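You operate a simulated robot arm through the tools that you are given. There is no shell and no other tool.

You are at the controls of a simulated robot arm. One attempt, no reset.

## Task
Unload the pull tester and put marker and carrier back in their trays.
Fine: marker tray and carrier tray; free the clamp, pull the table out and push it in again; don't pull a wire. Set down upright: yellow marker.

The check looks at the end state, three seconds after you hand in, the way a careful person would. Anything else that was tipped, shoved, dropped, spilled or broken makes it a failure.

## Robot
A 7-joint arm with a two-finger parallel gripper, fixed in place. Base frame: the origin is on the floor under the middle of its stand, x ahead of it, y to its left, z up. Lengths are in mm, angles in degrees, forces in N, time in s.
It reaches about 1247 mm from its shoulder. Its first joint turns from -132.0 to 132.0 degrees. Payload 3.91 kg.
The tool frame sits at the grasp point between the pads (the TCP): z along the fingers, y along the line on which they close. The tips reach 30 mm beyond it. The gripper opens to 110 mm. The fingers are 20 mm wide and 10 mm thick; the gripper's body (48 by 112 mm) begins 55 mm behind the TCP.
Orientation is told as [roll, pitch, yaw] about the base's x, y, z axes, in that order, counted from this pose: with the fingers straight down and closing along the base's y, the tool's x points along the base's -x, its y along +y and its z along -z.

## Interface
- The arm moves only by the tool jog_arm. Its argument "deltas" is a list of rows, each a list of 3 entries, a list of its own where there are three numbers: the shift along the tool's x, y, z in units of 500 mm (1.0 is 500 mm), then the turn, a rotation vector about the tool's x, y, z in units of 60 degrees (1.0 is 60 degrees), then the opening, from 0 (shut) to 1 (fully open). In form: [[[x, y, z], [wx, wy, wz], jaw], ...]. A call has 1 to 20 rows; each row is the pose to reach, as a shift and turn from the pose commanded when the call began, along the tool's axes at that moment. A call with a number of a shift or a turn outside -1 to 1 is refused whole. Rows are played at 5 a second. More than 50 mm and 8.6 degrees between two rows, or a gripper value outside its range, and nothing of the call is played. Where a pose cannot be reached the arm comes as near as it can. A force on the tool above 90 N (or 10 N above the force at the start of the call, whichever is more), or a blocked arm, ends the call early, and 0.2 s more pass. The fingers move at their own pace (about 108 mm/s each) and stop on an object; they squeeze with about 39 N. The grip force told is the motor's: it shows also when the fingers shut on nothing. Time passes only in rows, and 0.2 s behind the last, so rows that repeat a pose let the fingers close. It gives the time, the measured TCP pose, the force on the tool (base axes), the opening and the grip force at its end, in the units of the frame above (readings bear some noise), with the torque about the TCP (base axes, N m) and any sound that the robot's microphone picked up.
- Cameras (640 x 400 px; columns grow to the right, rows downward): "scene" is fixed at [399.3, -645.6, 1544.8]; the picture's right is [1.00, -0.06, 0.00], its down [-0.02, -0.38, -0.92] and it looks along [0.06, 0.92, -0.38] (base axes); focal length 318 px, centre (320, 200). "wrist" rides on the gripper at [72, 17, -103] in the tool frame; the picture's right is [-0.23, 0.97, 0.00], its down [-0.76, -0.18, -0.62] and it looks along [-0.61, -0.14, 0.78] (tool axes); focal length 222 px, centre (320, 200). There is no depth. A picture from a camera that has moved, and an enlarged one, comes with that camera's place and axes in the base frame and with its lens. The place of the scene camera against the robot may be out by one fixed shift of up to 12 mm in any direction.
- snapshot(camera): a new picture of that camera. The clock stands still meanwhile.
- enlarge(camera, box): a new picture of the part [left, top, right, bottom] of that camera's present view, enlarged. The clock stands still meanwhile.
- job_done(): hands the job in; it is judged then, once.

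Places have to be worked out from the pictures, the camera data and where the tool is seen. Open the gripper and draw the arm clear of the work before you hand the job in, unless the task says otherwise.

The tools are called after "Call:" by a JSON object that holds its "method" and its "body". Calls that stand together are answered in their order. jog_arm: Moves the arm, as the interface text tells. Its arguments: {"type":"object","properties":{"deltas":{"type":"array"}},"required":["deltas"]} The other tools are called the same way: snapshot (camera) takes a picture; enlarge (camera, box) takes an enlarged picture of a part of a camera's view; job_done () hands the job in.

At the start:

```text
t: 0.0
eef_pos: [119.9, 506.6, 1051.8]
tool_rot: [0.2, 0.0, 0.0]
force: [0.6, -0.1, 0.2]
torque: [-0.04, 0.0, 0.0]
grip_width: 109.8
gripper_force: 0.1
```

scene: 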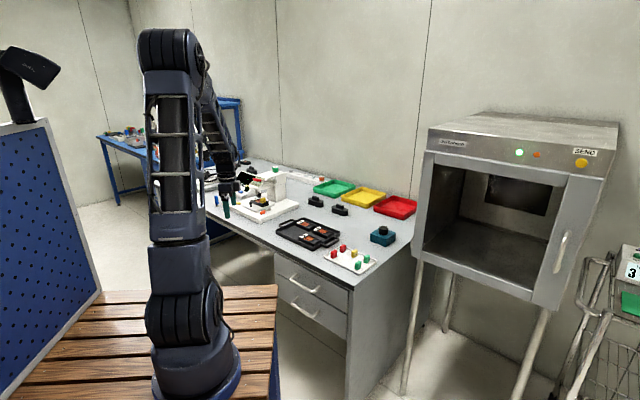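
wrist: 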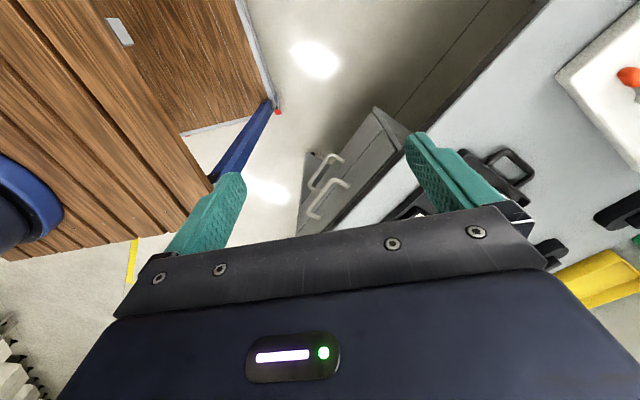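

I'll look at the bench more closely before moving anything.

Call:
{"method": "enlarge", "body": {"camera": "scene", "box": [200, 150, 330, 231]}}

Call:
{"method": "enlarge", "body": {"camera": "scene", "box": [270, 170, 430, 270]}}

Call:
{"method": "enlarge", "body": {"camera": "scene", "box": [90, 100, 250, 200]}}

```text
4.92 times, centred on (265, 190) of scene
camera zoom: at [399.3, -645.6, 1544.8], right [1.0, -0.06, 0.0], down [-0.02, -0.38, -0.92], along [0.06, 0.92, -0.38], focal length 1565 px, centre (591, 247)
```

zoom: 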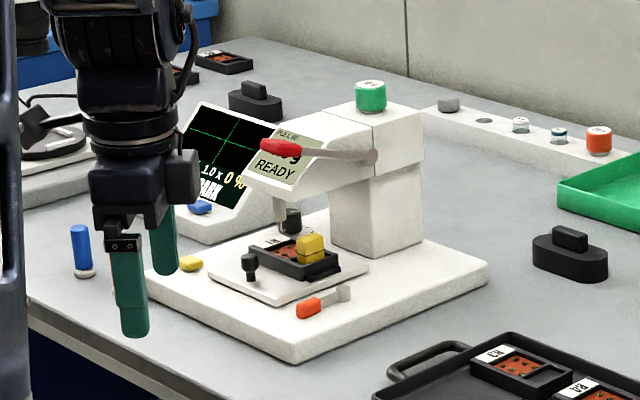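

```text
4.00 times, centred on (350, 220) of scene
camera zoom: at [399.3, -645.6, 1544.8], right [1.0, -0.06, 0.0], down [-0.02, -0.38, -0.92], along [0.06, 0.92, -0.38], focal length 1272 px, centre (200, 120)
```

zoom: 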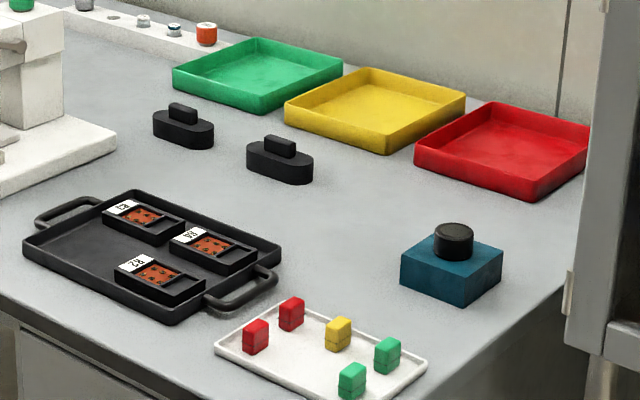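

```text
4.00 times, centred on (170, 150) of scene
camera zoom: at [399.3, -645.6, 1544.8], right [1.0, -0.06, 0.0], down [-0.02, -0.38, -0.92], along [0.06, 0.92, -0.38], focal length 1272 px, centre (920, 400)
```

zoom: 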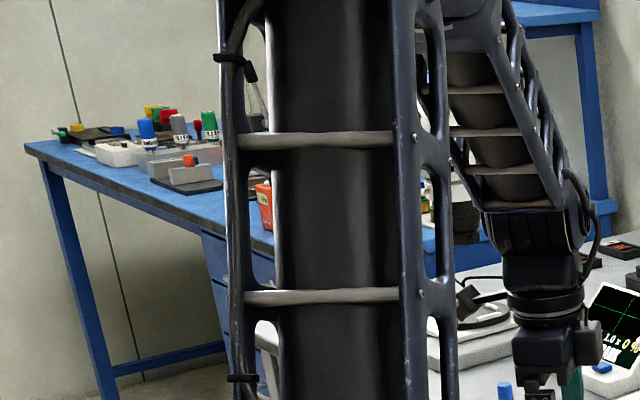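

Let me look closely at the tester itself: table, clamp, and carrier.

Call:
{"method": "enlarge", "body": {"camera": "scene", "box": [235, 190, 283, 220]}}

Call:
{"method": "enlarge", "body": {"camera": "scene", "box": [236, 160, 300, 200]}}

Call:
{"method": "enlarge", "body": {"camera": "scene", "box": [274, 212, 346, 257]}}

Call:
{"method": "enlarge", "body": {"camera": "scene", "box": [318, 235, 382, 275]}}

```text
13.33 times, centred on (259, 205) of scene
camera zoom: at [399.3, -645.6, 1544.8], right [1.0, -0.06, 0.0], down [-0.02, -0.38, -0.92], along [0.06, 0.92, -0.38], focal length 4239 px, centre (1133, 133)
```

zoom: 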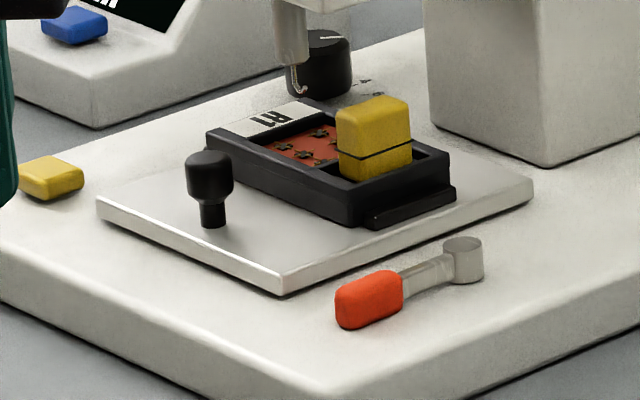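

```text
10.00 times, centred on (268, 180) of scene
camera zoom: at [399.3, -645.6, 1544.8], right [1.0, -0.06, 0.0], down [-0.02, -0.38, -0.92], along [0.06, 0.92, -0.38], focal length 3179 px, centre (840, 400)
```

zoom: 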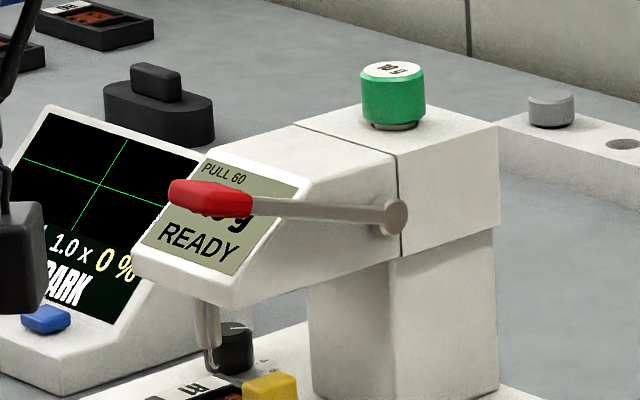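

```text
8.89 times, centred on (310, 234) of scene
camera zoom: at [399.3, -645.6, 1544.8], right [1.0, -0.06, 0.0], down [-0.02, -0.38, -0.92], along [0.06, 0.92, -0.38], focal length 2826 px, centre (409, -107)
```

zoom: 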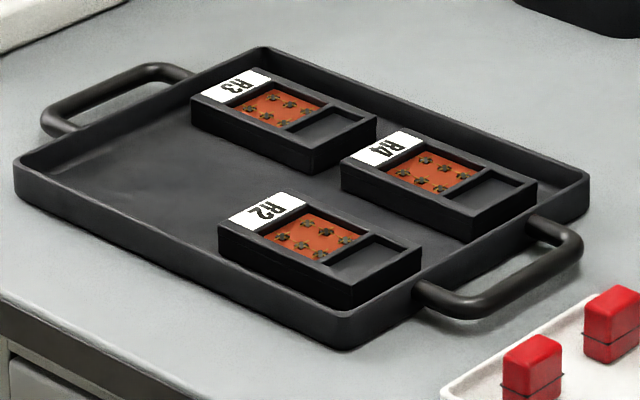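

```text
10.00 times, centred on (350, 255) of scene
camera zoom: at [399.3, -645.6, 1544.8], right [1.0, -0.06, 0.0], down [-0.02, -0.38, -0.92], along [0.06, 0.92, -0.38], focal length 3179 px, centre (20, -350)
```

zoom: 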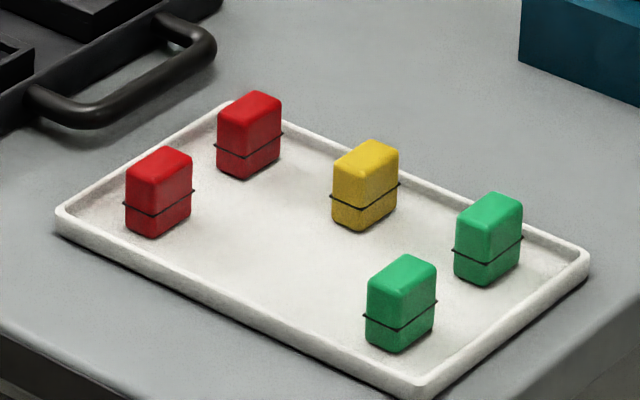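

The bench runs at about 45° to the base axes. The tester's plate is near [160, 1030, ~830], with the black pull knob at its front and the orange clamp lever at its right. I'll turn the tool +45° and move in front of the tester, staying high, to look with the wrist camera.

Call:
{"method": "jog_arm", "body": {"deltas": [[[0.0236, 0.0846, 0], [0, 0, -0.075], 1], [[0.0472, 0.1692, 0], [0, 0, -0.15], 1], [[0.0708, 0.2538, 0], [0, 0, -0.225], 1], [[0.0944, 0.3384, 0], [0, 0, -0.3], 1], [[0.118, 0.423, 0], [0, 0, -0.375], 1], [[0.1416, 0.5076, 0], [0, 0, -0.45], 1], [[0.1652, 0.5922, 0], [0, 0, -0.525], 1], [[0.1888, 0.6768, 0], [0, 0, -0.6], 1], [[0.2124, 0.7614, 0], [0, 0, -0.675], 1], [[0.236, 0.846, 0], [0, 0, -0.75], 1]]}}

```text
t: 2.2
eef_pos: [4.2, 930.3, 1051.5]
tool_rot: [0.0, 0.1, 45.2]
force: [1.5, -0.6, 1.5]
torque: [0.02, 0.12, 0.01]
grip_width: 109.9
gripper_force: 0.1
```

The arm reached [4, 930, 1051] at yaw 45. I'll take wrist pictures of the tester from here.

Call:
{"method": "snapshot", "body": {"camera": "wrist"}}

Call:
{"method": "snapshot", "body": {"camera": "scene"}}

```text
taken
camera wrist: at [-58.9, 893.0, 1153.9], right [-0.53, 0.85, 0.0], down [0.66, 0.41, 0.62], along [0.53, 0.33, -0.78], focal length 222 px, centre (320, 200)
```

wrist: 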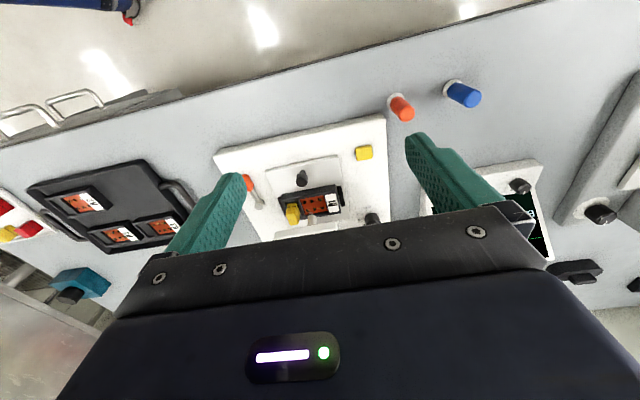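

```text
taken
```

scene: 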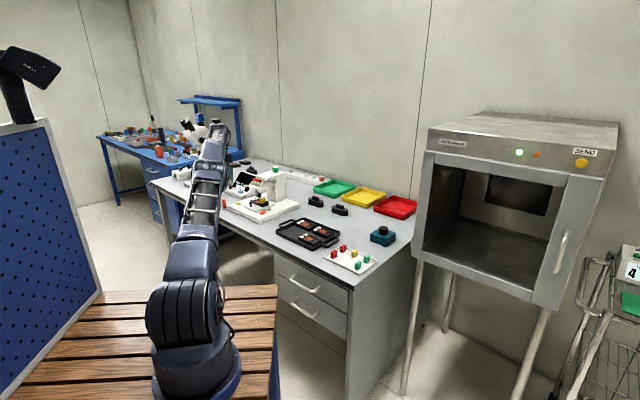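

The wrist view shows the tester upside down, with the image top toward the robot. I'll enlarge it and locate the parts.

Call:
{"method": "enlarge", "body": {"camera": "wrist", "box": [210, 110, 402, 230]}}

Call:
{"method": "enlarge", "body": {"camera": "wrist", "box": [230, 150, 358, 230]}}

Call:
{"method": "enlarge", "body": {"camera": "wrist", "box": [0, 140, 224, 280]}}

```text
3.33 times, centred on (306, 170) of wrist
camera zoom: at [-58.9, 893.0, 1153.9], right [-0.53, 0.85, 0.0], down [0.66, 0.41, 0.62], along [0.53, 0.33, -0.78], focal length 740 px, centre (367, 300)
```

zoom: 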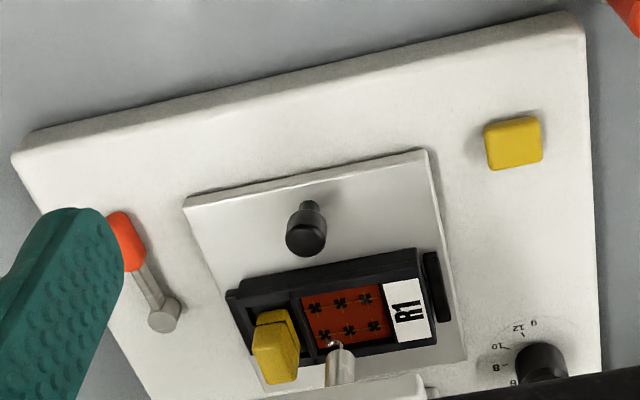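

```text
5.00 times, centred on (294, 190) of wrist
camera zoom: at [-58.9, 893.0, 1153.9], right [-0.53, 0.85, 0.0], down [0.66, 0.41, 0.62], along [0.53, 0.33, -0.78], focal length 1111 px, centre (450, 250)
```

zoom: 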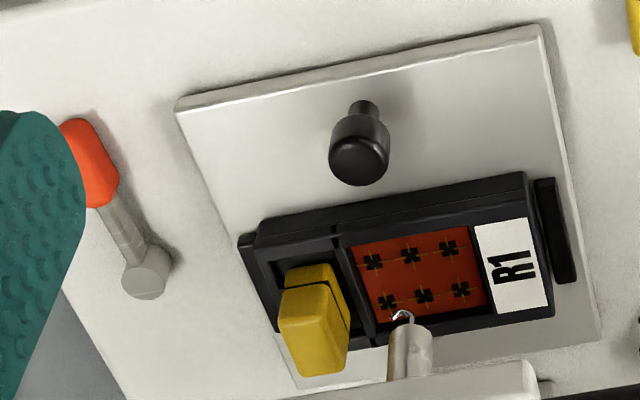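

```text
2.86 times, centred on (112, 210) of wrist
camera zoom: at [-58.9, 893.0, 1153.9], right [-0.53, 0.85, 0.0], down [0.66, 0.41, 0.62], along [0.53, 0.33, -0.78], focal length 635 px, centre (914, 171)
```

zoom: 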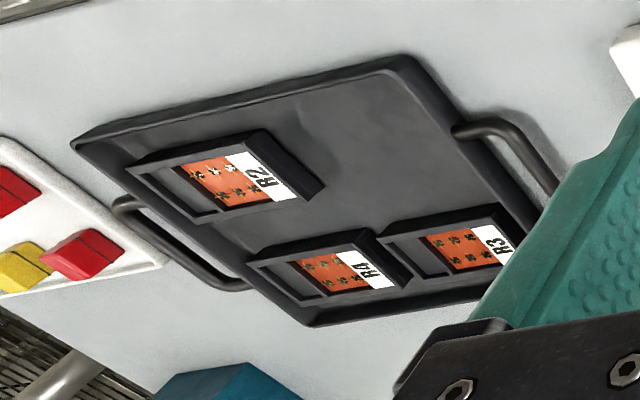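

From the wrist view, in base coordinates:
- Knob: about [118, 969, 845]
- Orange handle: about [188, 902], with its pivot at about [226, 938]
- Marker: about [181, 988]
- Hook: about [176, 1018]

I'll lower by 120 mm in front of the tester for a closer look.

Call:
{"method": "jog_arm", "body": {"deltas": [[[-0.023, -0.043, 0.06], [0, 0, 0], 1], [[-0.046, -0.0855, 0.12], [0, 0, 0], 1], [[-0.069, -0.128, 0.18], [0, 0, 0], 1], [[-0.092, -0.171, 0.24], [0, 0, 0], 1], [[-0.092, -0.171, 0.24], [0, 0, 0], 1]]}}

Call:
{"method": "snapshot", "body": {"camera": "wrist"}}

Call:
{"method": "enlarge", "body": {"camera": "wrist", "box": [220, 100, 428, 230]}}

```text
t: 3.4
eef_pos: [94.6, 903.2, 931.5]
tool_rot: [0.1, 0.1, 45.0]
force: [0.8, -0.8, 0.3]
torque: [-0.03, 0.02, -0.04]
grip_width: 109.9
gripper_force: 0.1
```

```text
taken
camera wrist: at [31.8, 865.4, 1033.8], right [-0.53, 0.85, 0.0], down [0.66, 0.41, 0.62], along [0.53, 0.33, -0.78], focal length 222 px, centre (320, 200)
```

wrist: 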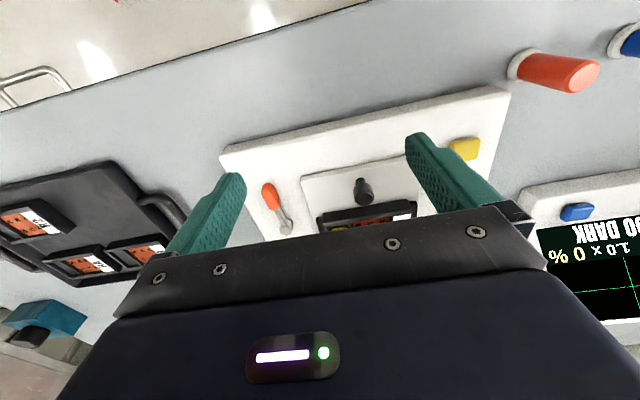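

```text
3.08 times, centred on (324, 165) of wrist
camera zoom: at [31.8, 865.4, 1033.8], right [-0.53, 0.85, 0.0], down [0.66, 0.41, 0.62], along [0.53, 0.33, -0.78], focal length 684 px, centre (308, 308)
```

zoom: 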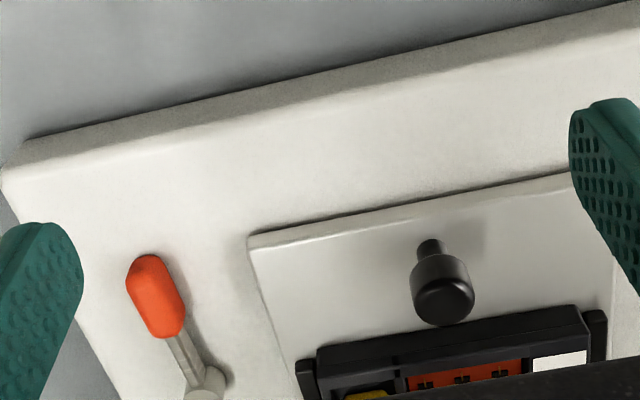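

Triangulating the two wrist views puts the plate top near z=834, the knob at about [122, 971] with its top near 860, and the handle at about [191, 898]. The red pull lever overhangs this area at about z=1000. I'll tilt the fingers forward 30° so the gripper body stays on the operator's side of it, then look again.

Call:
{"method": "jog_arm", "body": {"deltas": [[[0, 0, 0], [0, -0.125, 0], 1], [[0, 0, 0], [0, -0.25, 0], 1], [[0, 0, 0], [0, -0.375, 0], 1], [[0, 0, 0], [0, -0.5, 0], 1], [[0, 0, 0], [0, -0.5, 0], 1]]}}

Call:
{"method": "snapshot", "body": {"camera": "wrist"}}

Call:
{"method": "enlarge", "body": {"camera": "wrist", "box": [210, 100, 434, 240]}}

Call:
{"method": "enlarge", "body": {"camera": "scene", "box": [190, 150, 318, 230]}}

```text
t: 4.6
eef_pos: [95.2, 903.8, 932.5]
tool_rot: [0.2, -30.1, 45.1]
force: [0.7, 0.0, 0.7]
torque: [0.01, 0.06, 0.0]
grip_width: 110.0
gripper_force: 0.1
```

```text
taken
camera wrist: at [2.3, 835.5, 984.3], right [-0.55, 0.83, 0.12], down [0.37, 0.12, 0.92], along [0.75, 0.55, -0.37], focal length 222 px, centre (320, 200)
```

wrist: 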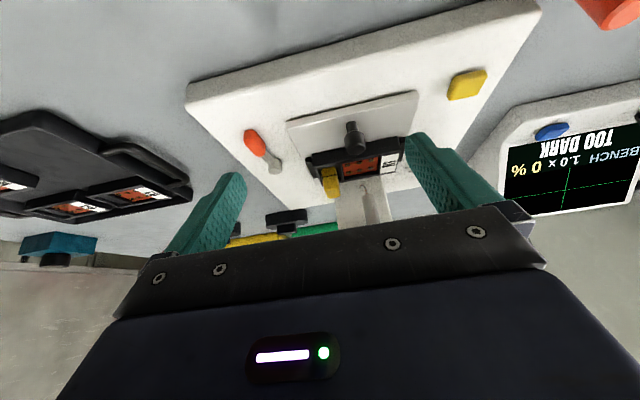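

```text
2.86 times, centred on (322, 170) of wrist
camera zoom: at [2.3, 835.5, 984.3], right [-0.55, 0.83, 0.12], down [0.37, 0.12, 0.92], along [0.75, 0.55, -0.37], focal length 635 px, centre (314, 286)
```

zoom: 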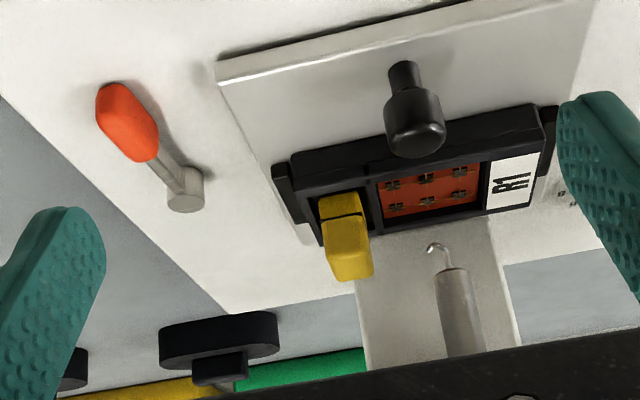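

```text
5.00 times, centred on (254, 190) of scene
camera zoom: at [399.3, -645.6, 1544.8], right [1.0, -0.06, 0.0], down [-0.02, -0.38, -0.92], along [0.06, 0.92, -0.38], focal length 1590 px, centre (650, 250)
```

zoom: 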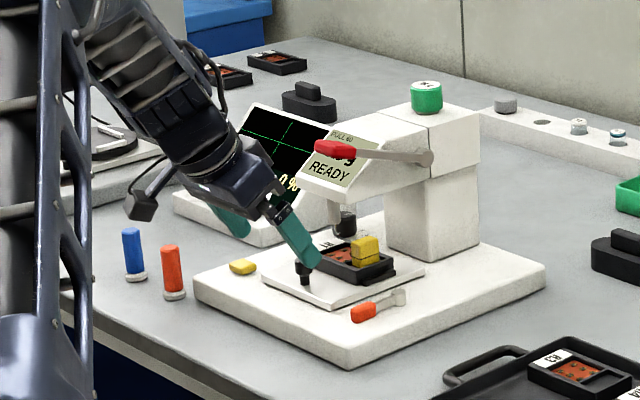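

This view gives a clear fix: handle centre at bench coordinates e1≈-499, e2≈772, z≈834; plate right edge at e1≈-538; knob at e1≈-600. I'll close the fingers and bring them over the gap between plate and handle, staying above both for now.

Call:
{"method": "jog_arm", "body": {"deltas": [[[0.0139, -0.05, 0.052], [0, 0, 0], 0], [[0.0278, -0.1, 0.104], [0, 0, 0], 0], [[0.0278, -0.1, 0.104], [0, 0, 0], 0], [[-0.0069, -0.1, 0.124], [0, 0, 0], 0], [[-0.0416, -0.1, 0.144], [0, 0, 0], 0], [[-0.0416, -0.1, 0.144], [0, 0, 0], 0]]}}

Call:
{"method": "snapshot", "body": {"camera": "wrist"}}

Call:
{"method": "enlarge", "body": {"camera": "wrist", "box": [210, 80, 434, 220]}}

Call:
{"method": "enlarge", "body": {"camera": "scene", "box": [210, 160, 306, 220]}}

```text
t: 6.0
eef_pos: [167.9, 904.8, 880.8]
tool_rot: [0.1, -29.9, 45.0]
force: [-0.3, -0.4, 1.0]
torque: [-0.02, 0.01, 0.0]
grip_width: 0.0
gripper_force: 38.0
```

```text
taken
camera wrist: at [74.8, 836.7, 932.5], right [-0.55, 0.83, 0.11], down [0.37, 0.12, 0.92], along [0.75, 0.55, -0.37], focal length 222 px, centre (320, 200)
```

wrist: 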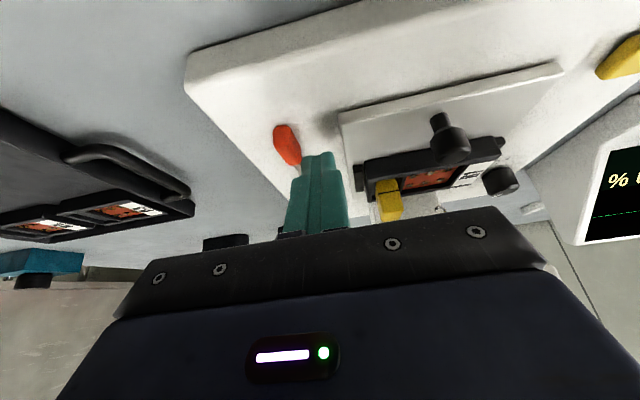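

```text
2.86 times, centred on (322, 150) of wrist
camera zoom: at [74.8, 836.7, 932.5], right [-0.55, 0.83, 0.11], down [0.37, 0.12, 0.92], along [0.75, 0.55, -0.37], focal length 635 px, centre (314, 343)
```

zoom: 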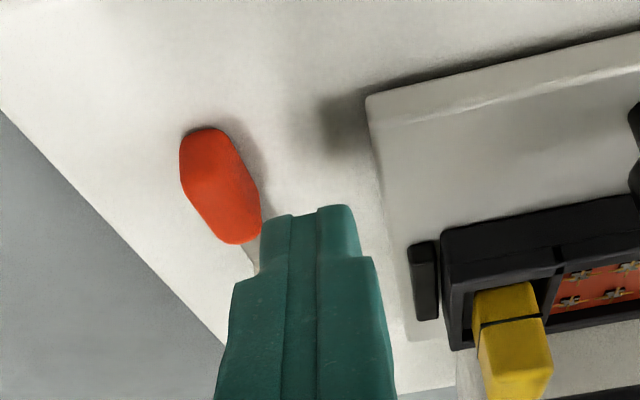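

```text
6.67 times, centred on (258, 190) of scene
camera zoom: at [399.3, -645.6, 1544.8], right [1.0, -0.06, 0.0], down [-0.02, -0.38, -0.92], along [0.06, 0.92, -0.38], focal length 2120 px, centre (733, 267)
```

zoom: 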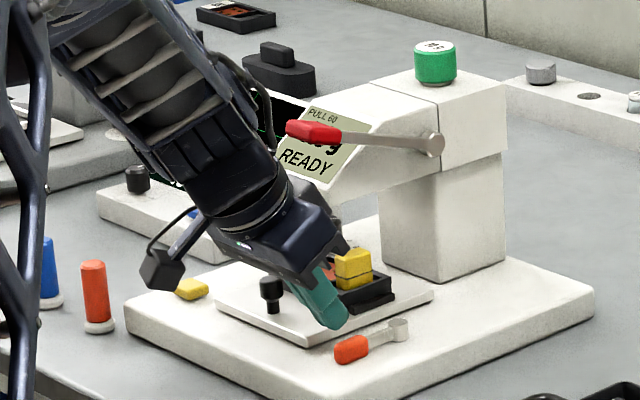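

The fingertips are above the gap between plate and handle, with clearance to the red pull lever. I'll descend slowly 20 mm to handle height.

Call:
{"method": "jog_arm", "body": {"deltas": [[[0.005, 0, 0.0087], [0, 0, 0], 0], [[0.01, 0, 0.0173], [0, 0, 0], 0], [[0.015, 0, 0.026], [0, 0, 0], 0], [[0.02, 0, 0.0346], [0, 0, 0], 0]]}}

Call:
{"method": "enlarge", "body": {"camera": "wrist", "box": [210, 80, 434, 220]}}

Call:
{"method": "enlarge", "body": {"camera": "scene", "box": [230, 185, 286, 220]}}

```text
t: 7.0
eef_pos: [169.0, 904.1, 861.0]
tool_rot: [0.1, -30.1, 44.9]
force: [0.1, 0.9, -0.3]
torque: [0.03, 0.02, -0.04]
grip_width: 0.0
gripper_force: 37.6
```

```text
2.86 times, centred on (322, 150) of wrist
camera zoom: at [75.4, 837.1, 913.3], right [-0.55, 0.83, 0.11], down [0.37, 0.12, 0.92], along [0.75, 0.55, -0.37], focal length 635 px, centre (314, 343)
```

zoom: 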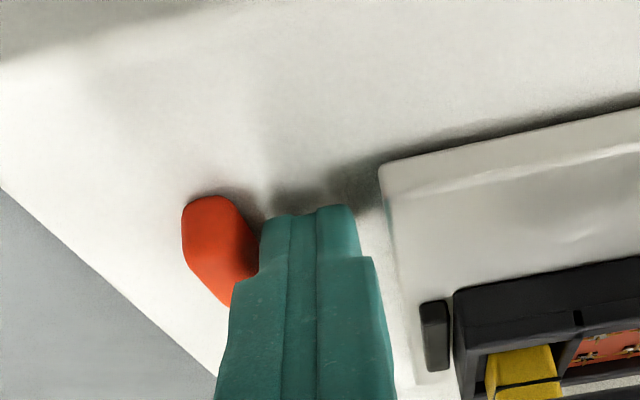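

```text
11.43 times, centred on (258, 202) of scene
camera zoom: at [399.3, -645.6, 1544.8], right [1.0, -0.06, 0.0], down [-0.02, -0.38, -0.92], along [0.06, 0.92, -0.38], focal length 3633 px, centre (1029, 171)
```

zoom: 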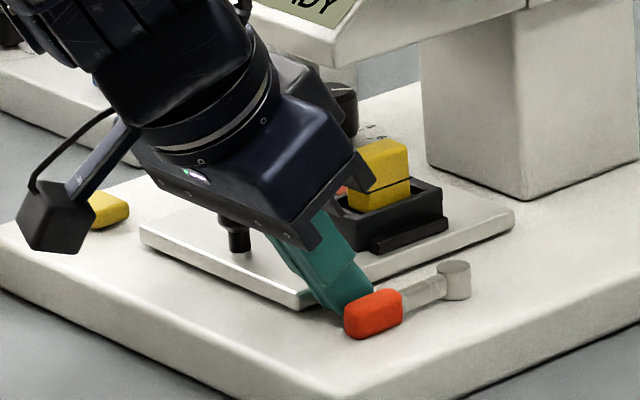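

No contact forces, and the fingers sit in the gap beside the handle. I'll push the handle gently outward (+e1, operator's right) by 35 mm and watch the force.

Call:
{"method": "jog_arm", "body": {"deltas": [[[0, -0.01, 0], [0, 0, 0], 0], [[0, -0.02, 0], [0, 0, 0], 0], [[0, -0.03, 0], [0, 0, 0], 0], [[0, -0.04, 0], [0, 0, 0], 0], [[0, -0.05, 0], [0, 0, 0], 0], [[0, -0.06, 0], [0, 0, 0], 0], [[0, -0.07, 0], [0, 0, 0], 0]]}}

Call:
{"method": "enlarge", "body": {"camera": "wrist", "box": [210, 80, 434, 220]}}

Call:
{"method": "enlarge", "body": {"camera": "scene", "box": [230, 185, 286, 220]}}

```text
t: 8.6
eef_pos: [193.8, 880.7, 859.9]
tool_rot: [0.2, -30.0, 45.0]
force: [-3.0, 0.0, 2.1]
torque: [0.04, 0.05, 0.0]
grip_width: 0.0
gripper_force: 37.3
```

```text
2.86 times, centred on (322, 150) of wrist
camera zoom: at [100.5, 812.7, 913.0], right [-0.55, 0.83, 0.11], down [0.37, 0.12, 0.92], along [0.75, 0.55, -0.37], focal length 635 px, centre (314, 343)
```

zoom: 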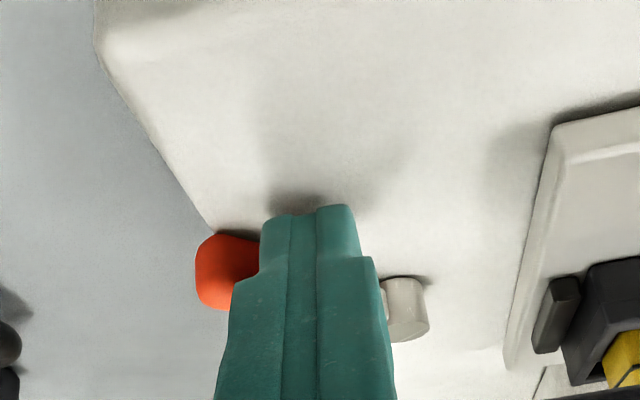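

```text
11.43 times, centred on (258, 202) of scene
camera zoom: at [399.3, -645.6, 1544.8], right [1.0, -0.06, 0.0], down [-0.02, -0.38, -0.92], along [0.06, 0.92, -0.38], focal length 3633 px, centre (1029, 171)
```

zoom: 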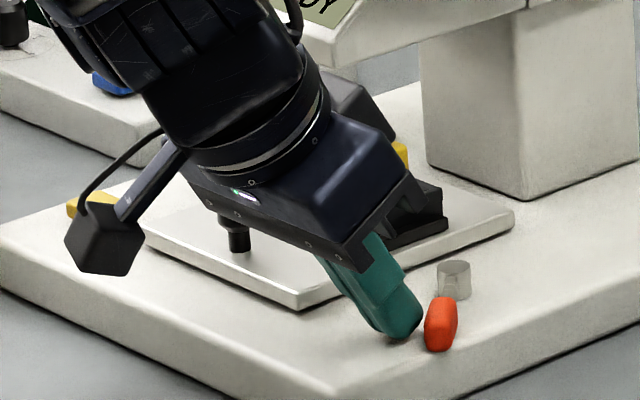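

The lever turned easily to about 50°, pushing with roughly 3 N. To finish the swing cleanly I'll lift off, set the fingers vertical (well right of the red pull lever), and then push the handle away from the operator side.

Call:
{"method": "jog_arm", "body": {"deltas": [[[0.02, 0, 0.0], [0, 0, 0], 0], [[0.0, 0, -0.04], [0, 0, 0], 0], [[-0.0192, 0, -0.0812], [0, 0, 0], 0], [[-0.02, -0.01, -0.08], [0, 0.125, 0], 0], [[-0.025, -0.02, -0.078], [0, 0.25, 0], 0], [[-0.03, -0.0314, -0.075], [0, 0.375, 0], 0], [[-0.033, -0.0314, -0.0732], [0, 0.5, 0], 0], [[-0.033, -0.0314, -0.0732], [0, 0.5, 0], 0]]}}

Call:
{"method": "snapshot", "body": {"camera": "wrist"}}

Call:
{"method": "enlarge", "body": {"camera": "wrist", "box": [210, 80, 434, 220]}}

Call:
{"method": "enlarge", "body": {"camera": "scene", "box": [210, 160, 306, 220]}}

```text
t: 10.4
eef_pos: [201.7, 866.2, 899.8]
tool_rot: [0.0, 0.1, 45.1]
force: [-7.1, -2.8, -17.1]
torque: [-0.49, -1.05, 0.45]
grip_width: 0.3
gripper_force: 37.9
```

```text
taken
camera wrist: at [138.0, 828.2, 1001.9], right [-0.53, 0.85, 0.0], down [0.66, 0.42, 0.62], along [0.53, 0.33, -0.78], focal length 222 px, centre (320, 200)
```

wrist: 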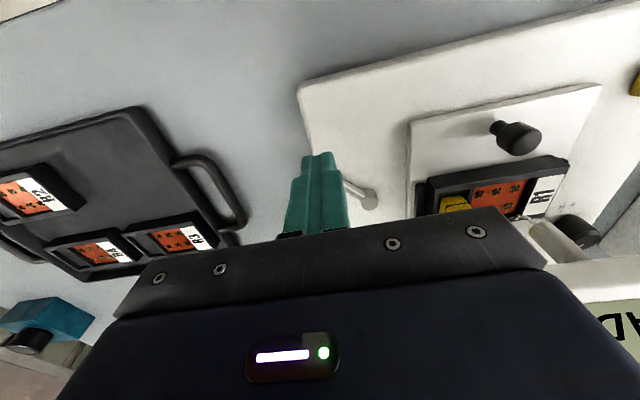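

```text
2.86 times, centred on (322, 150) of wrist
camera zoom: at [138.0, 828.2, 1001.9], right [-0.53, 0.85, 0.0], down [0.66, 0.42, 0.62], along [0.53, 0.33, -0.78], focal length 635 px, centre (314, 343)
```

zoom: 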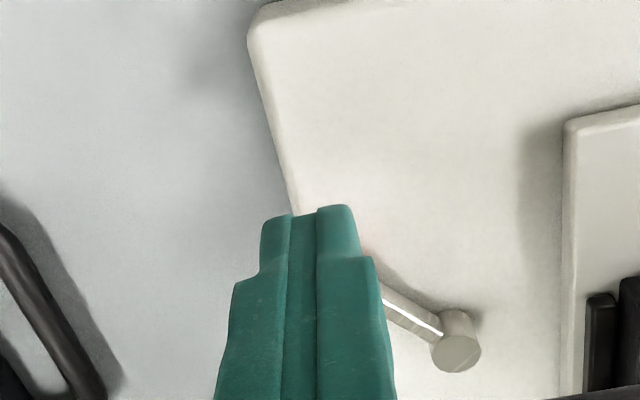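

```text
6.67 times, centred on (258, 190) of scene
camera zoom: at [399.3, -645.6, 1544.8], right [1.0, -0.06, 0.0], down [-0.02, -0.38, -0.92], along [0.06, 0.92, -0.38], focal length 2120 px, centre (733, 267)
```

zoom: 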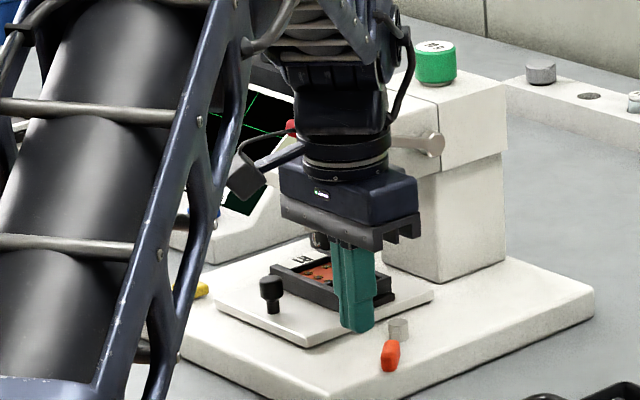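

The reading shows about 17 N on the tool and a torque, so the hand is touching something up high, probably the red lever. I won't move until I've looked at where it touches.

Call:
{"method": "enlarge", "body": {"camera": "scene", "box": [242, 168, 290, 198]}}

Call:
{"method": "enlarge", "body": {"camera": "scene", "box": [230, 100, 310, 150]}}

Call:
{"method": "enlarge", "body": {"camera": "wrist", "box": [400, 180, 640, 330]}}

```text
13.33 times, centred on (266, 183) of scene
camera zoom: at [399.3, -645.6, 1544.8], right [1.0, -0.06, 0.0], down [-0.02, -0.38, -0.92], along [0.06, 0.92, -0.38], focal length 4239 px, centre (1040, 427)
```

zoom: 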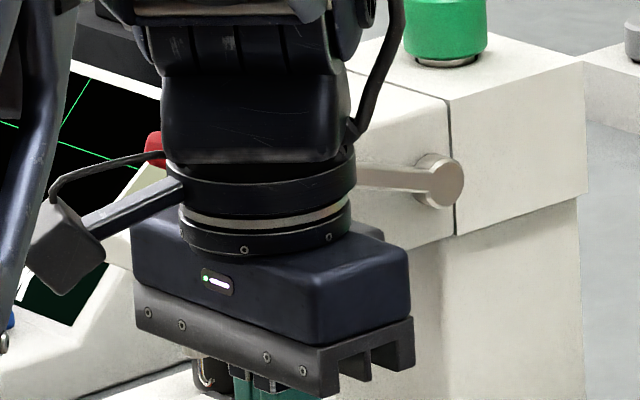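

```text
8.00 times, centred on (270, 125) of scene
camera zoom: at [399.3, -645.6, 1544.8], right [1.0, -0.06, 0.0], down [-0.02, -0.38, -0.92], along [0.06, 0.92, -0.38], focal length 2543 px, centre (720, 800)
```

zoom: 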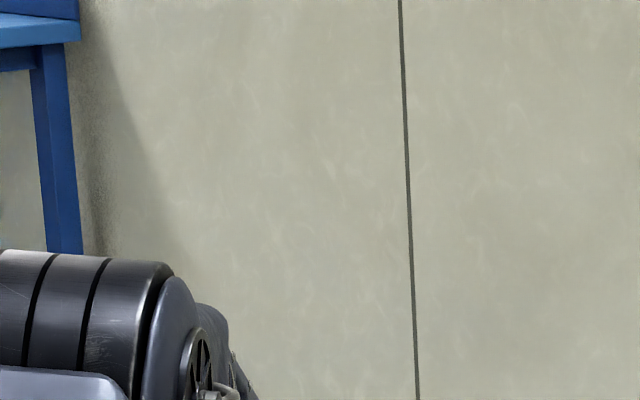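

```text
2.67 times, centred on (520, 255) of wrist
camera zoom: at [138.0, 828.2, 1001.9], right [-0.53, 0.85, 0.0], down [0.66, 0.42, 0.62], along [0.53, 0.33, -0.78], focal length 592 px, centre (-213, 53)
```

zoom: 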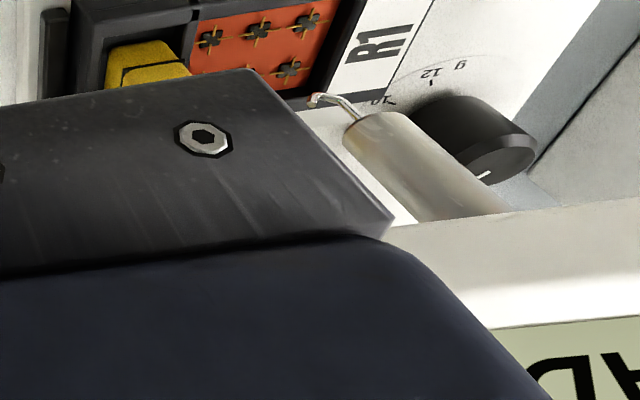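

The contact point works out to the top-left-rear of the gripper body, just under the red handle, and the lever itself doesn't look visibly displaced. I'll ease down 10 mm and check that the force vanishes.

Call:
{"method": "jog_arm", "body": {"deltas": [[[0, 0, 0.01], [0, 0, 0], 0], [[0, 0, 0.02], [0, 0, 0], 0], [[0, 0, 0.02], [0, 0, 0], 0]]}}

Call:
{"method": "enlarge", "body": {"camera": "scene", "box": [242, 168, 290, 198]}}

```text
t: 11.2
eef_pos: [203.0, 866.7, 891.9]
tool_rot: [0.1, -0.2, 45.0]
force: [-0.3, 0.2, 0.2]
torque: [0.0, -0.04, 0.04]
grip_width: 0.0
gripper_force: 37.6
```

```text
13.33 times, centred on (266, 183) of scene
camera zoom: at [399.3, -645.6, 1544.8], right [1.0, -0.06, 0.0], down [-0.02, -0.38, -0.92], along [0.06, 0.92, -0.38], focal length 4239 px, centre (1040, 427)
```

zoom: 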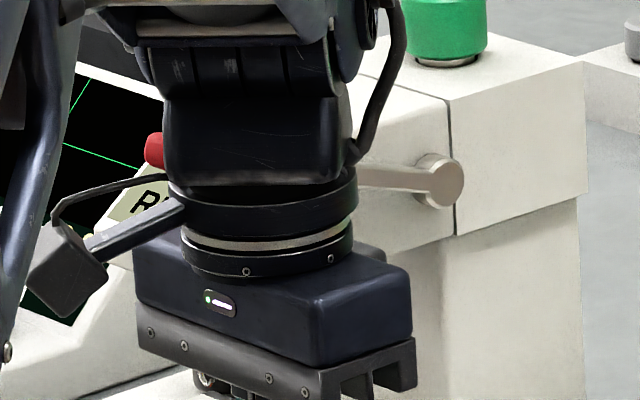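

The force is gone and the red handle is still at its original place, so it was only a touch. The underside of that handle is around z≈1003 here, so I'll stay below and to the right of it. Next I'll descend on the operator side of the orange handle.

Call:
{"method": "jog_arm", "body": {"deltas": [[[0.012, -0.016, 0.02], [0, 0, 0], 0], [[0.012, -0.016, 0.04], [0, 0, 0], 0], [[0.012, -0.016, 0.054], [0, 0, 0], 0], [[0.012, -0.016, 0.066], [0, 0, 0], 0], [[0.012, -0.016, 0.066], [0, 0, 0], 0]]}}

Call:
{"method": "enlarge", "body": {"camera": "wrist", "box": [210, 80, 434, 220]}}

Call:
{"method": "enlarge", "body": {"camera": "scene", "box": [230, 180, 294, 220]}}

```text
t: 12.4
eef_pos: [203.2, 857.4, 859.9]
tool_rot: [0.2, -0.2, 44.9]
force: [-0.3, -4.3, 16.0]
torque: [-0.26, 0.11, 0.02]
grip_width: 0.0
gripper_force: 37.8
```

```text
2.86 times, centred on (322, 150) of wrist
camera zoom: at [139.4, 818.1, 962.1], right [-0.53, 0.85, 0.0], down [0.66, 0.41, 0.62], along [0.53, 0.33, -0.78], focal length 635 px, centre (314, 343)
```

zoom: 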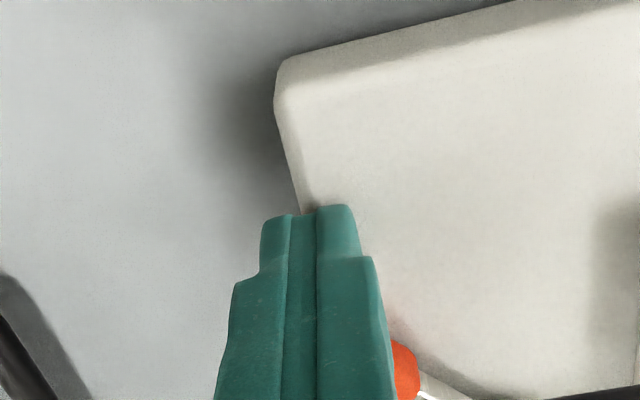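

```text
10.00 times, centred on (262, 200) of scene
camera zoom: at [399.3, -645.6, 1544.8], right [1.0, -0.06, 0.0], down [-0.02, -0.38, -0.92], along [0.06, 0.92, -0.38], focal length 3179 px, centre (900, 200)
```

zoom: 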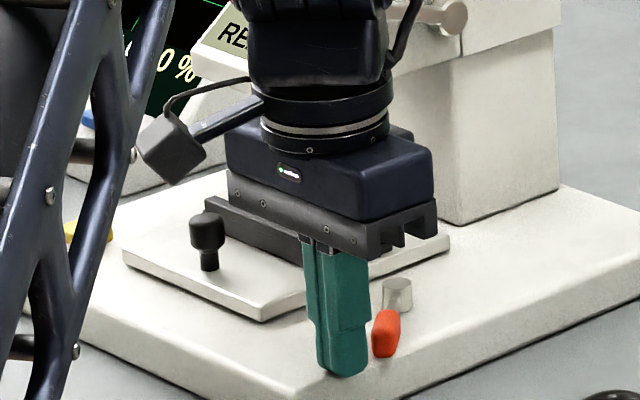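

The tips touch the tester base's top at z≈830, which fixes the base height. I'll raise 4 mm and push the handle away from the operator (+e2) in small steps.

Call:
{"method": "jog_arm", "body": {"deltas": [[[0, 0, -0.008], [0, 0, 0], 0], [[-0.01, 0, -0.008], [0, 0, 0], 0], [[-0.02, 0, -0.008], [0, 0, 0], 0], [[-0.03, 0, -0.008], [0, 0, 0], 0], [[-0.04, 0, -0.008], [0, 0, 0], 0], [[-0.05, 0, -0.008], [0, 0, 0], 0], [[-0.06, 0, -0.008], [0, 0, 0], 0]]}}

Call:
{"method": "enlarge", "body": {"camera": "wrist", "box": [210, 80, 434, 220]}}

Call:
{"method": "enlarge", "body": {"camera": "scene", "box": [230, 180, 294, 220]}}

```text
t: 14.0
eef_pos: [224.8, 878.7, 861.7]
tool_rot: [0.2, -0.1, 45.0]
force: [0.1, -0.4, 0.1]
torque: [0.01, 0.01, 0.0]
grip_width: 0.1
gripper_force: 38.0
```

```text
2.86 times, centred on (322, 150) of wrist
camera zoom: at [161.4, 839.9, 964.1], right [-0.53, 0.85, 0.0], down [0.66, 0.41, 0.62], along [0.53, 0.33, -0.78], focal length 635 px, centre (314, 343)
```

zoom: 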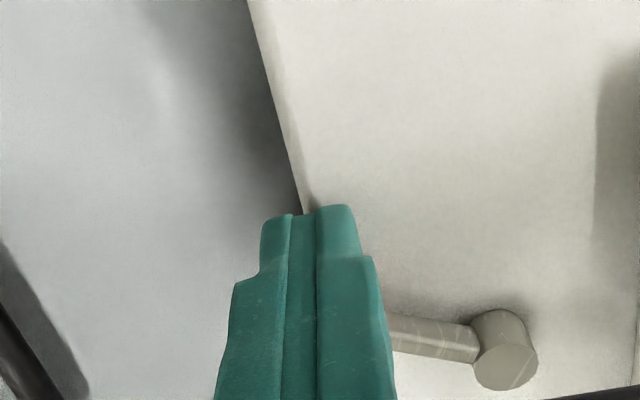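

```text
10.00 times, centred on (262, 200) of scene
camera zoom: at [399.3, -645.6, 1544.8], right [1.0, -0.06, 0.0], down [-0.02, -0.38, -0.92], along [0.06, 0.92, -0.38], focal length 3179 px, centre (900, 200)
```

zoom: 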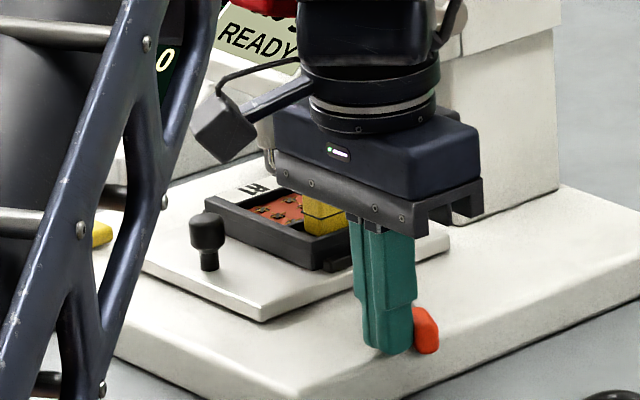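

The lever is now at about 70° with negligible force. I'll continue the push in small steps toward 90°.

Call:
{"method": "jog_arm", "body": {"deltas": [[[-0.008, 0, 0], [0, 0, 0], 0], [[-0.016, 0, 0], [0, 0, 0], 0], [[-0.024, 0, 0], [0, 0, 0], 0]]}}

Call:
{"method": "enlarge", "body": {"camera": "wrist", "box": [210, 80, 434, 220]}}

```text
t: 14.8
eef_pos: [234.0, 886.8, 862.6]
tool_rot: [0.1, 0.0, 45.0]
force: [0.1, 0.2, 0.6]
torque: [0.0, 0.02, -0.01]
grip_width: 0.0
gripper_force: 37.9
```

```text
2.86 times, centred on (322, 150) of wrist
camera zoom: at [170.1, 848.7, 964.7], right [-0.53, 0.85, 0.0], down [0.66, 0.41, 0.62], along [0.53, 0.33, -0.78], focal length 635 px, centre (314, 343)
```

zoom: 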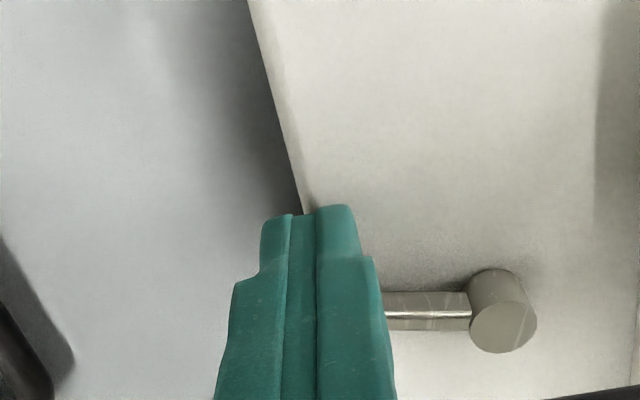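

The lever is at about 82°, with no resistance. One more small push to reach about 90° or its stop.

Call:
{"method": "jog_arm", "body": {"deltas": [[[-0.006, 0, 0], [0, 0, 0], 0], [[-0.012, 0, 0], [0, 0, 0], 0]]}}

Call:
{"method": "enlarge", "body": {"camera": "wrist", "box": [210, 80, 434, 220]}}

Call:
{"method": "enlarge", "body": {"camera": "scene", "box": [230, 180, 294, 220]}}

```text
t: 15.4
eef_pos: [236.0, 888.5, 861.5]
tool_rot: [0.0, 0.2, 45.1]
force: [-8.7, -24.5, 7.0]
torque: [-0.34, 0.07, -0.23]
grip_width: 0.0
gripper_force: 37.6
```

```text
2.86 times, centred on (322, 150) of wrist
camera zoom: at [172.6, 851.6, 964.6], right [-0.53, 0.85, 0.0], down [0.66, 0.41, 0.62], along [0.53, 0.33, -0.78], focal length 635 px, centre (314, 343)
```

zoom: 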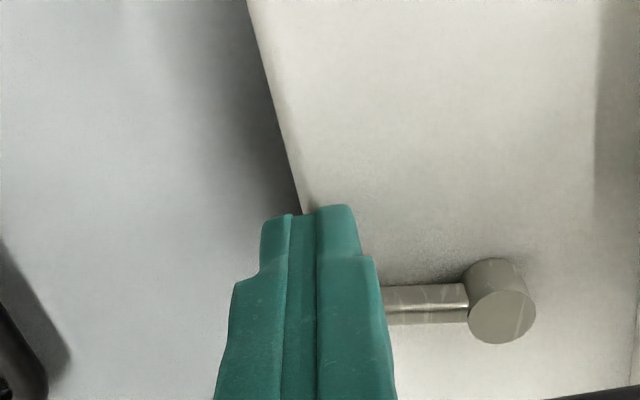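

```text
10.00 times, centred on (262, 200) of scene
camera zoom: at [399.3, -645.6, 1544.8], right [1.0, -0.06, 0.0], down [-0.02, -0.38, -0.92], along [0.06, 0.92, -0.38], focal length 3179 px, centre (900, 200)
```

zoom: 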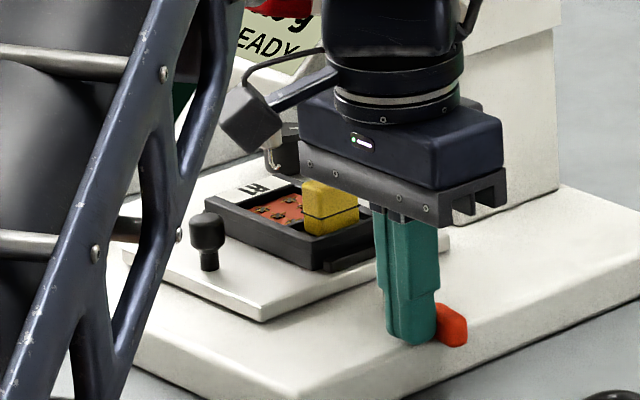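

The lever hit its stop (about 26 N) at close to 90°, so the clamp is free. I'll back off, raise slightly and withdraw toward the operator side.

Call:
{"method": "jog_arm", "body": {"deltas": [[[0.02, 0, -0.004], [0, 0, 0], 0], [[0.06, -0.01, -0.014], [0, 0, 0], 0], [[0.12, -0.01, -0.02], [0, 0, 0], 0.2], [[0.18, -0.01, -0.03], [0, 0, 0], 0.4], [[0.24, -0.01, -0.03], [0, 0, 0], 0.5], [[0.24, -0.01, -0.03], [0, 0, 0], 0.5]]}}

Call:
{"method": "snapshot", "body": {"camera": "wrist"}}

Call:
{"method": "enlarge", "body": {"camera": "scene", "box": [218, 165, 298, 215]}}

```text
t: 16.8
eef_pos: [156.1, 802.1, 876.4]
tool_rot: [0.1, 0.0, 45.0]
force: [-0.4, -0.5, 0.7]
torque: [0.02, -0.04, 0.01]
grip_width: 55.0
gripper_force: 0.0
```

```text
taken
camera wrist: at [92.1, 763.6, 978.4], right [-0.53, 0.85, 0.0], down [0.66, 0.41, 0.62], along [0.53, 0.33, -0.78], focal length 222 px, centre (320, 200)
```

wrist: 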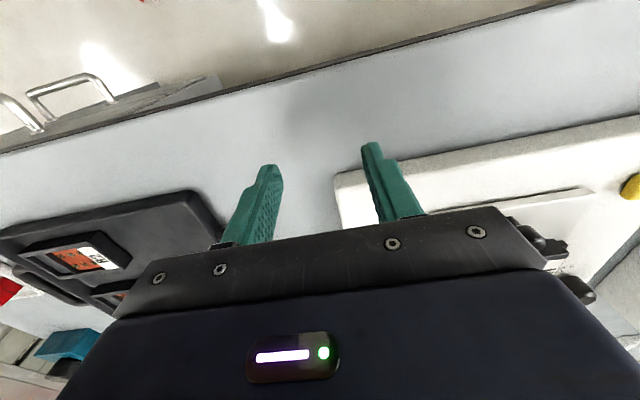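

```text
8.00 times, centred on (258, 190) of scene
camera zoom: at [399.3, -645.6, 1544.8], right [1.0, -0.06, 0.0], down [-0.02, -0.38, -0.92], along [0.06, 0.92, -0.38], focal length 2543 px, centre (816, 280)
```

zoom: 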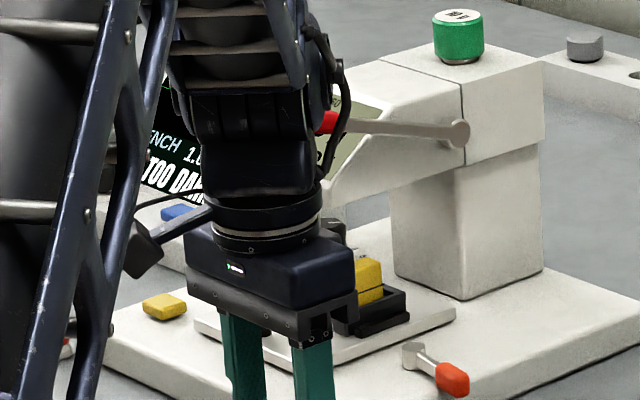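

The clamp lever now points out to the right. Next is the knob: I'll shift left to e1≈-600 in front of the tester while tilting the fingers 45° forward, to stay well clear of the red lever.

Call:
{"method": "jog_arm", "body": {"deltas": [[[-0.0055, 0.036, -0.007], [0, -0.094, 0], 0.5], [[-0.011, 0.0715, -0.014], [0, -0.1875, 0], 0.5], [[-0.0165, 0.107, -0.021], [0, -0.281, 0], 0.5], [[-0.022, 0.143, -0.028], [0, -0.375, 0], 0.5], [[-0.0275, 0.179, -0.035], [0, -0.469, 0], 0.5], [[-0.033, 0.2145, -0.042], [0, -0.5625, 0], 0.5], [[-0.0385, 0.25, -0.049], [0, -0.656, 0], 0.5], [[-0.044, 0.286, -0.056], [0, -0.75, 0], 0.5], [[-0.044, 0.286, -0.056], [0, -0.75, 0], 0.5]]}}

Call:
{"method": "snapshot", "body": {"camera": "wrist"}}

Call:
{"method": "enlarge", "body": {"camera": "wrist", "box": [210, 80, 434, 220]}}

Call:
{"method": "enlarge", "body": {"camera": "scene", "box": [218, 165, 298, 215]}}

```text
t: 18.8
eef_pos: [71.3, 918.3, 904.4]
tool_rot: [0.2, -45.1, 45.0]
force: [1.0, -0.1, -0.2]
torque: [0.01, 0.01, -0.06]
grip_width: 54.8
gripper_force: 0.1
```

```text
taken
camera wrist: at [-29.2, 843.6, 924.8], right [-0.58, 0.8, 0.16], down [0.19, -0.06, 0.98], along [0.79, 0.59, -0.12], focal length 222 px, centre (320, 200)
```

wrist: 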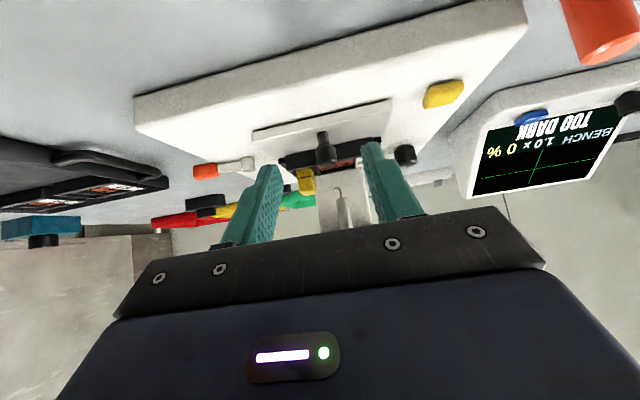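

```text
2.86 times, centred on (322, 150) of wrist
camera zoom: at [-29.2, 843.6, 924.8], right [-0.58, 0.8, 0.16], down [0.19, -0.06, 0.98], along [0.79, 0.59, -0.12], focal length 635 px, centre (314, 343)
```

zoom: 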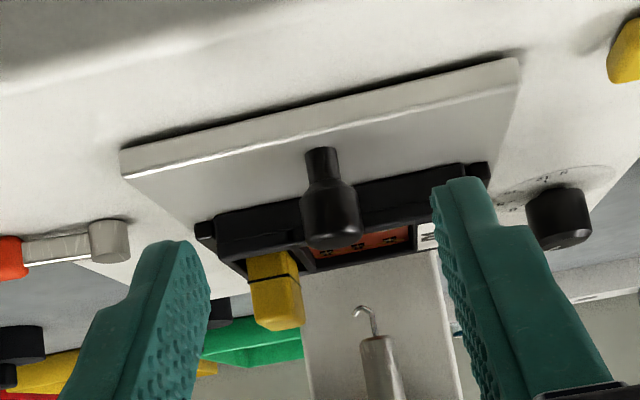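

```text
8.00 times, centred on (258, 190) of scene
camera zoom: at [399.3, -645.6, 1544.8], right [1.0, -0.06, 0.0], down [-0.02, -0.38, -0.92], along [0.06, 0.92, -0.38], focal length 2543 px, centre (816, 280)
```

zoom: 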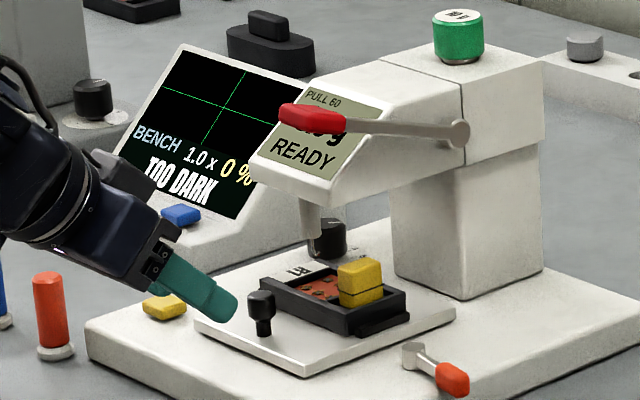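

This view shows the knob standing between the fingers at e1≈-600, with its head spanning roughly z=850–868. I'll advance to straddle it.

Call:
{"method": "jog_arm", "body": {"deltas": [[[-0.007, 0.003, 0.05], [0, 0, 0], 0.5], [[-0.0142, 0.003, 0.099], [0, 0, 0], 0.5], [[-0.031, 0.003, 0.116], [0, 0, 0], 0.5], [[-0.048, 0.003, 0.133], [0, 0, 0], 0.5], [[-0.048, 0.003, 0.133], [0, 0, 0], 0.5]]}}

Call:
{"method": "enlarge", "body": {"camera": "wrist", "box": [210, 80, 434, 220]}}

Call:
{"method": "enlarge", "body": {"camera": "scene", "box": [230, 180, 294, 220]}}

```text
t: 20.0
eef_pos: [114.3, 967.0, 874.0]
tool_rot: [0.2, -45.0, 45.0]
force: [0.2, 0.2, 0.5]
torque: [0.0, -0.03, 0.01]
grip_width: 55.1
gripper_force: 0.1
```

```text
2.86 times, centred on (322, 150) of wrist
camera zoom: at [14.3, 891.7, 894.9], right [-0.58, 0.8, 0.16], down [0.2, -0.06, 0.98], along [0.79, 0.59, -0.12], focal length 635 px, centre (314, 343)
```

zoom: 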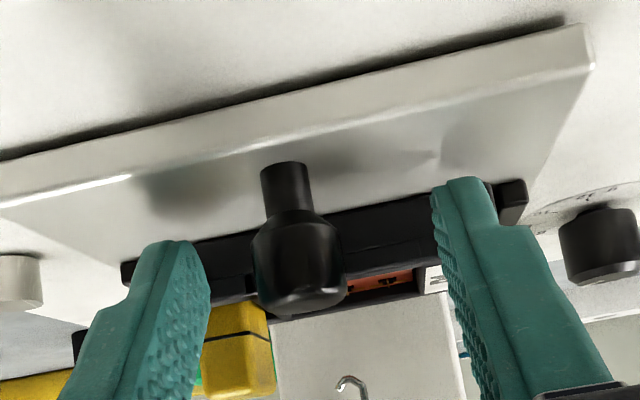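

```text
10.00 times, centred on (262, 200) of scene
camera zoom: at [399.3, -645.6, 1544.8], right [1.0, -0.06, 0.0], down [-0.02, -0.38, -0.92], along [0.06, 0.92, -0.38], focal length 3179 px, centre (900, 200)
```

zoom: 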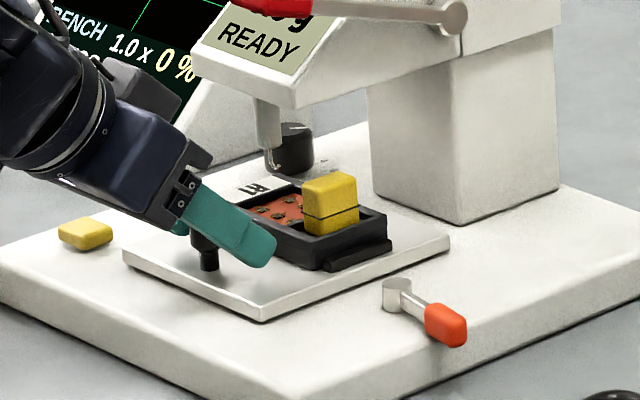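

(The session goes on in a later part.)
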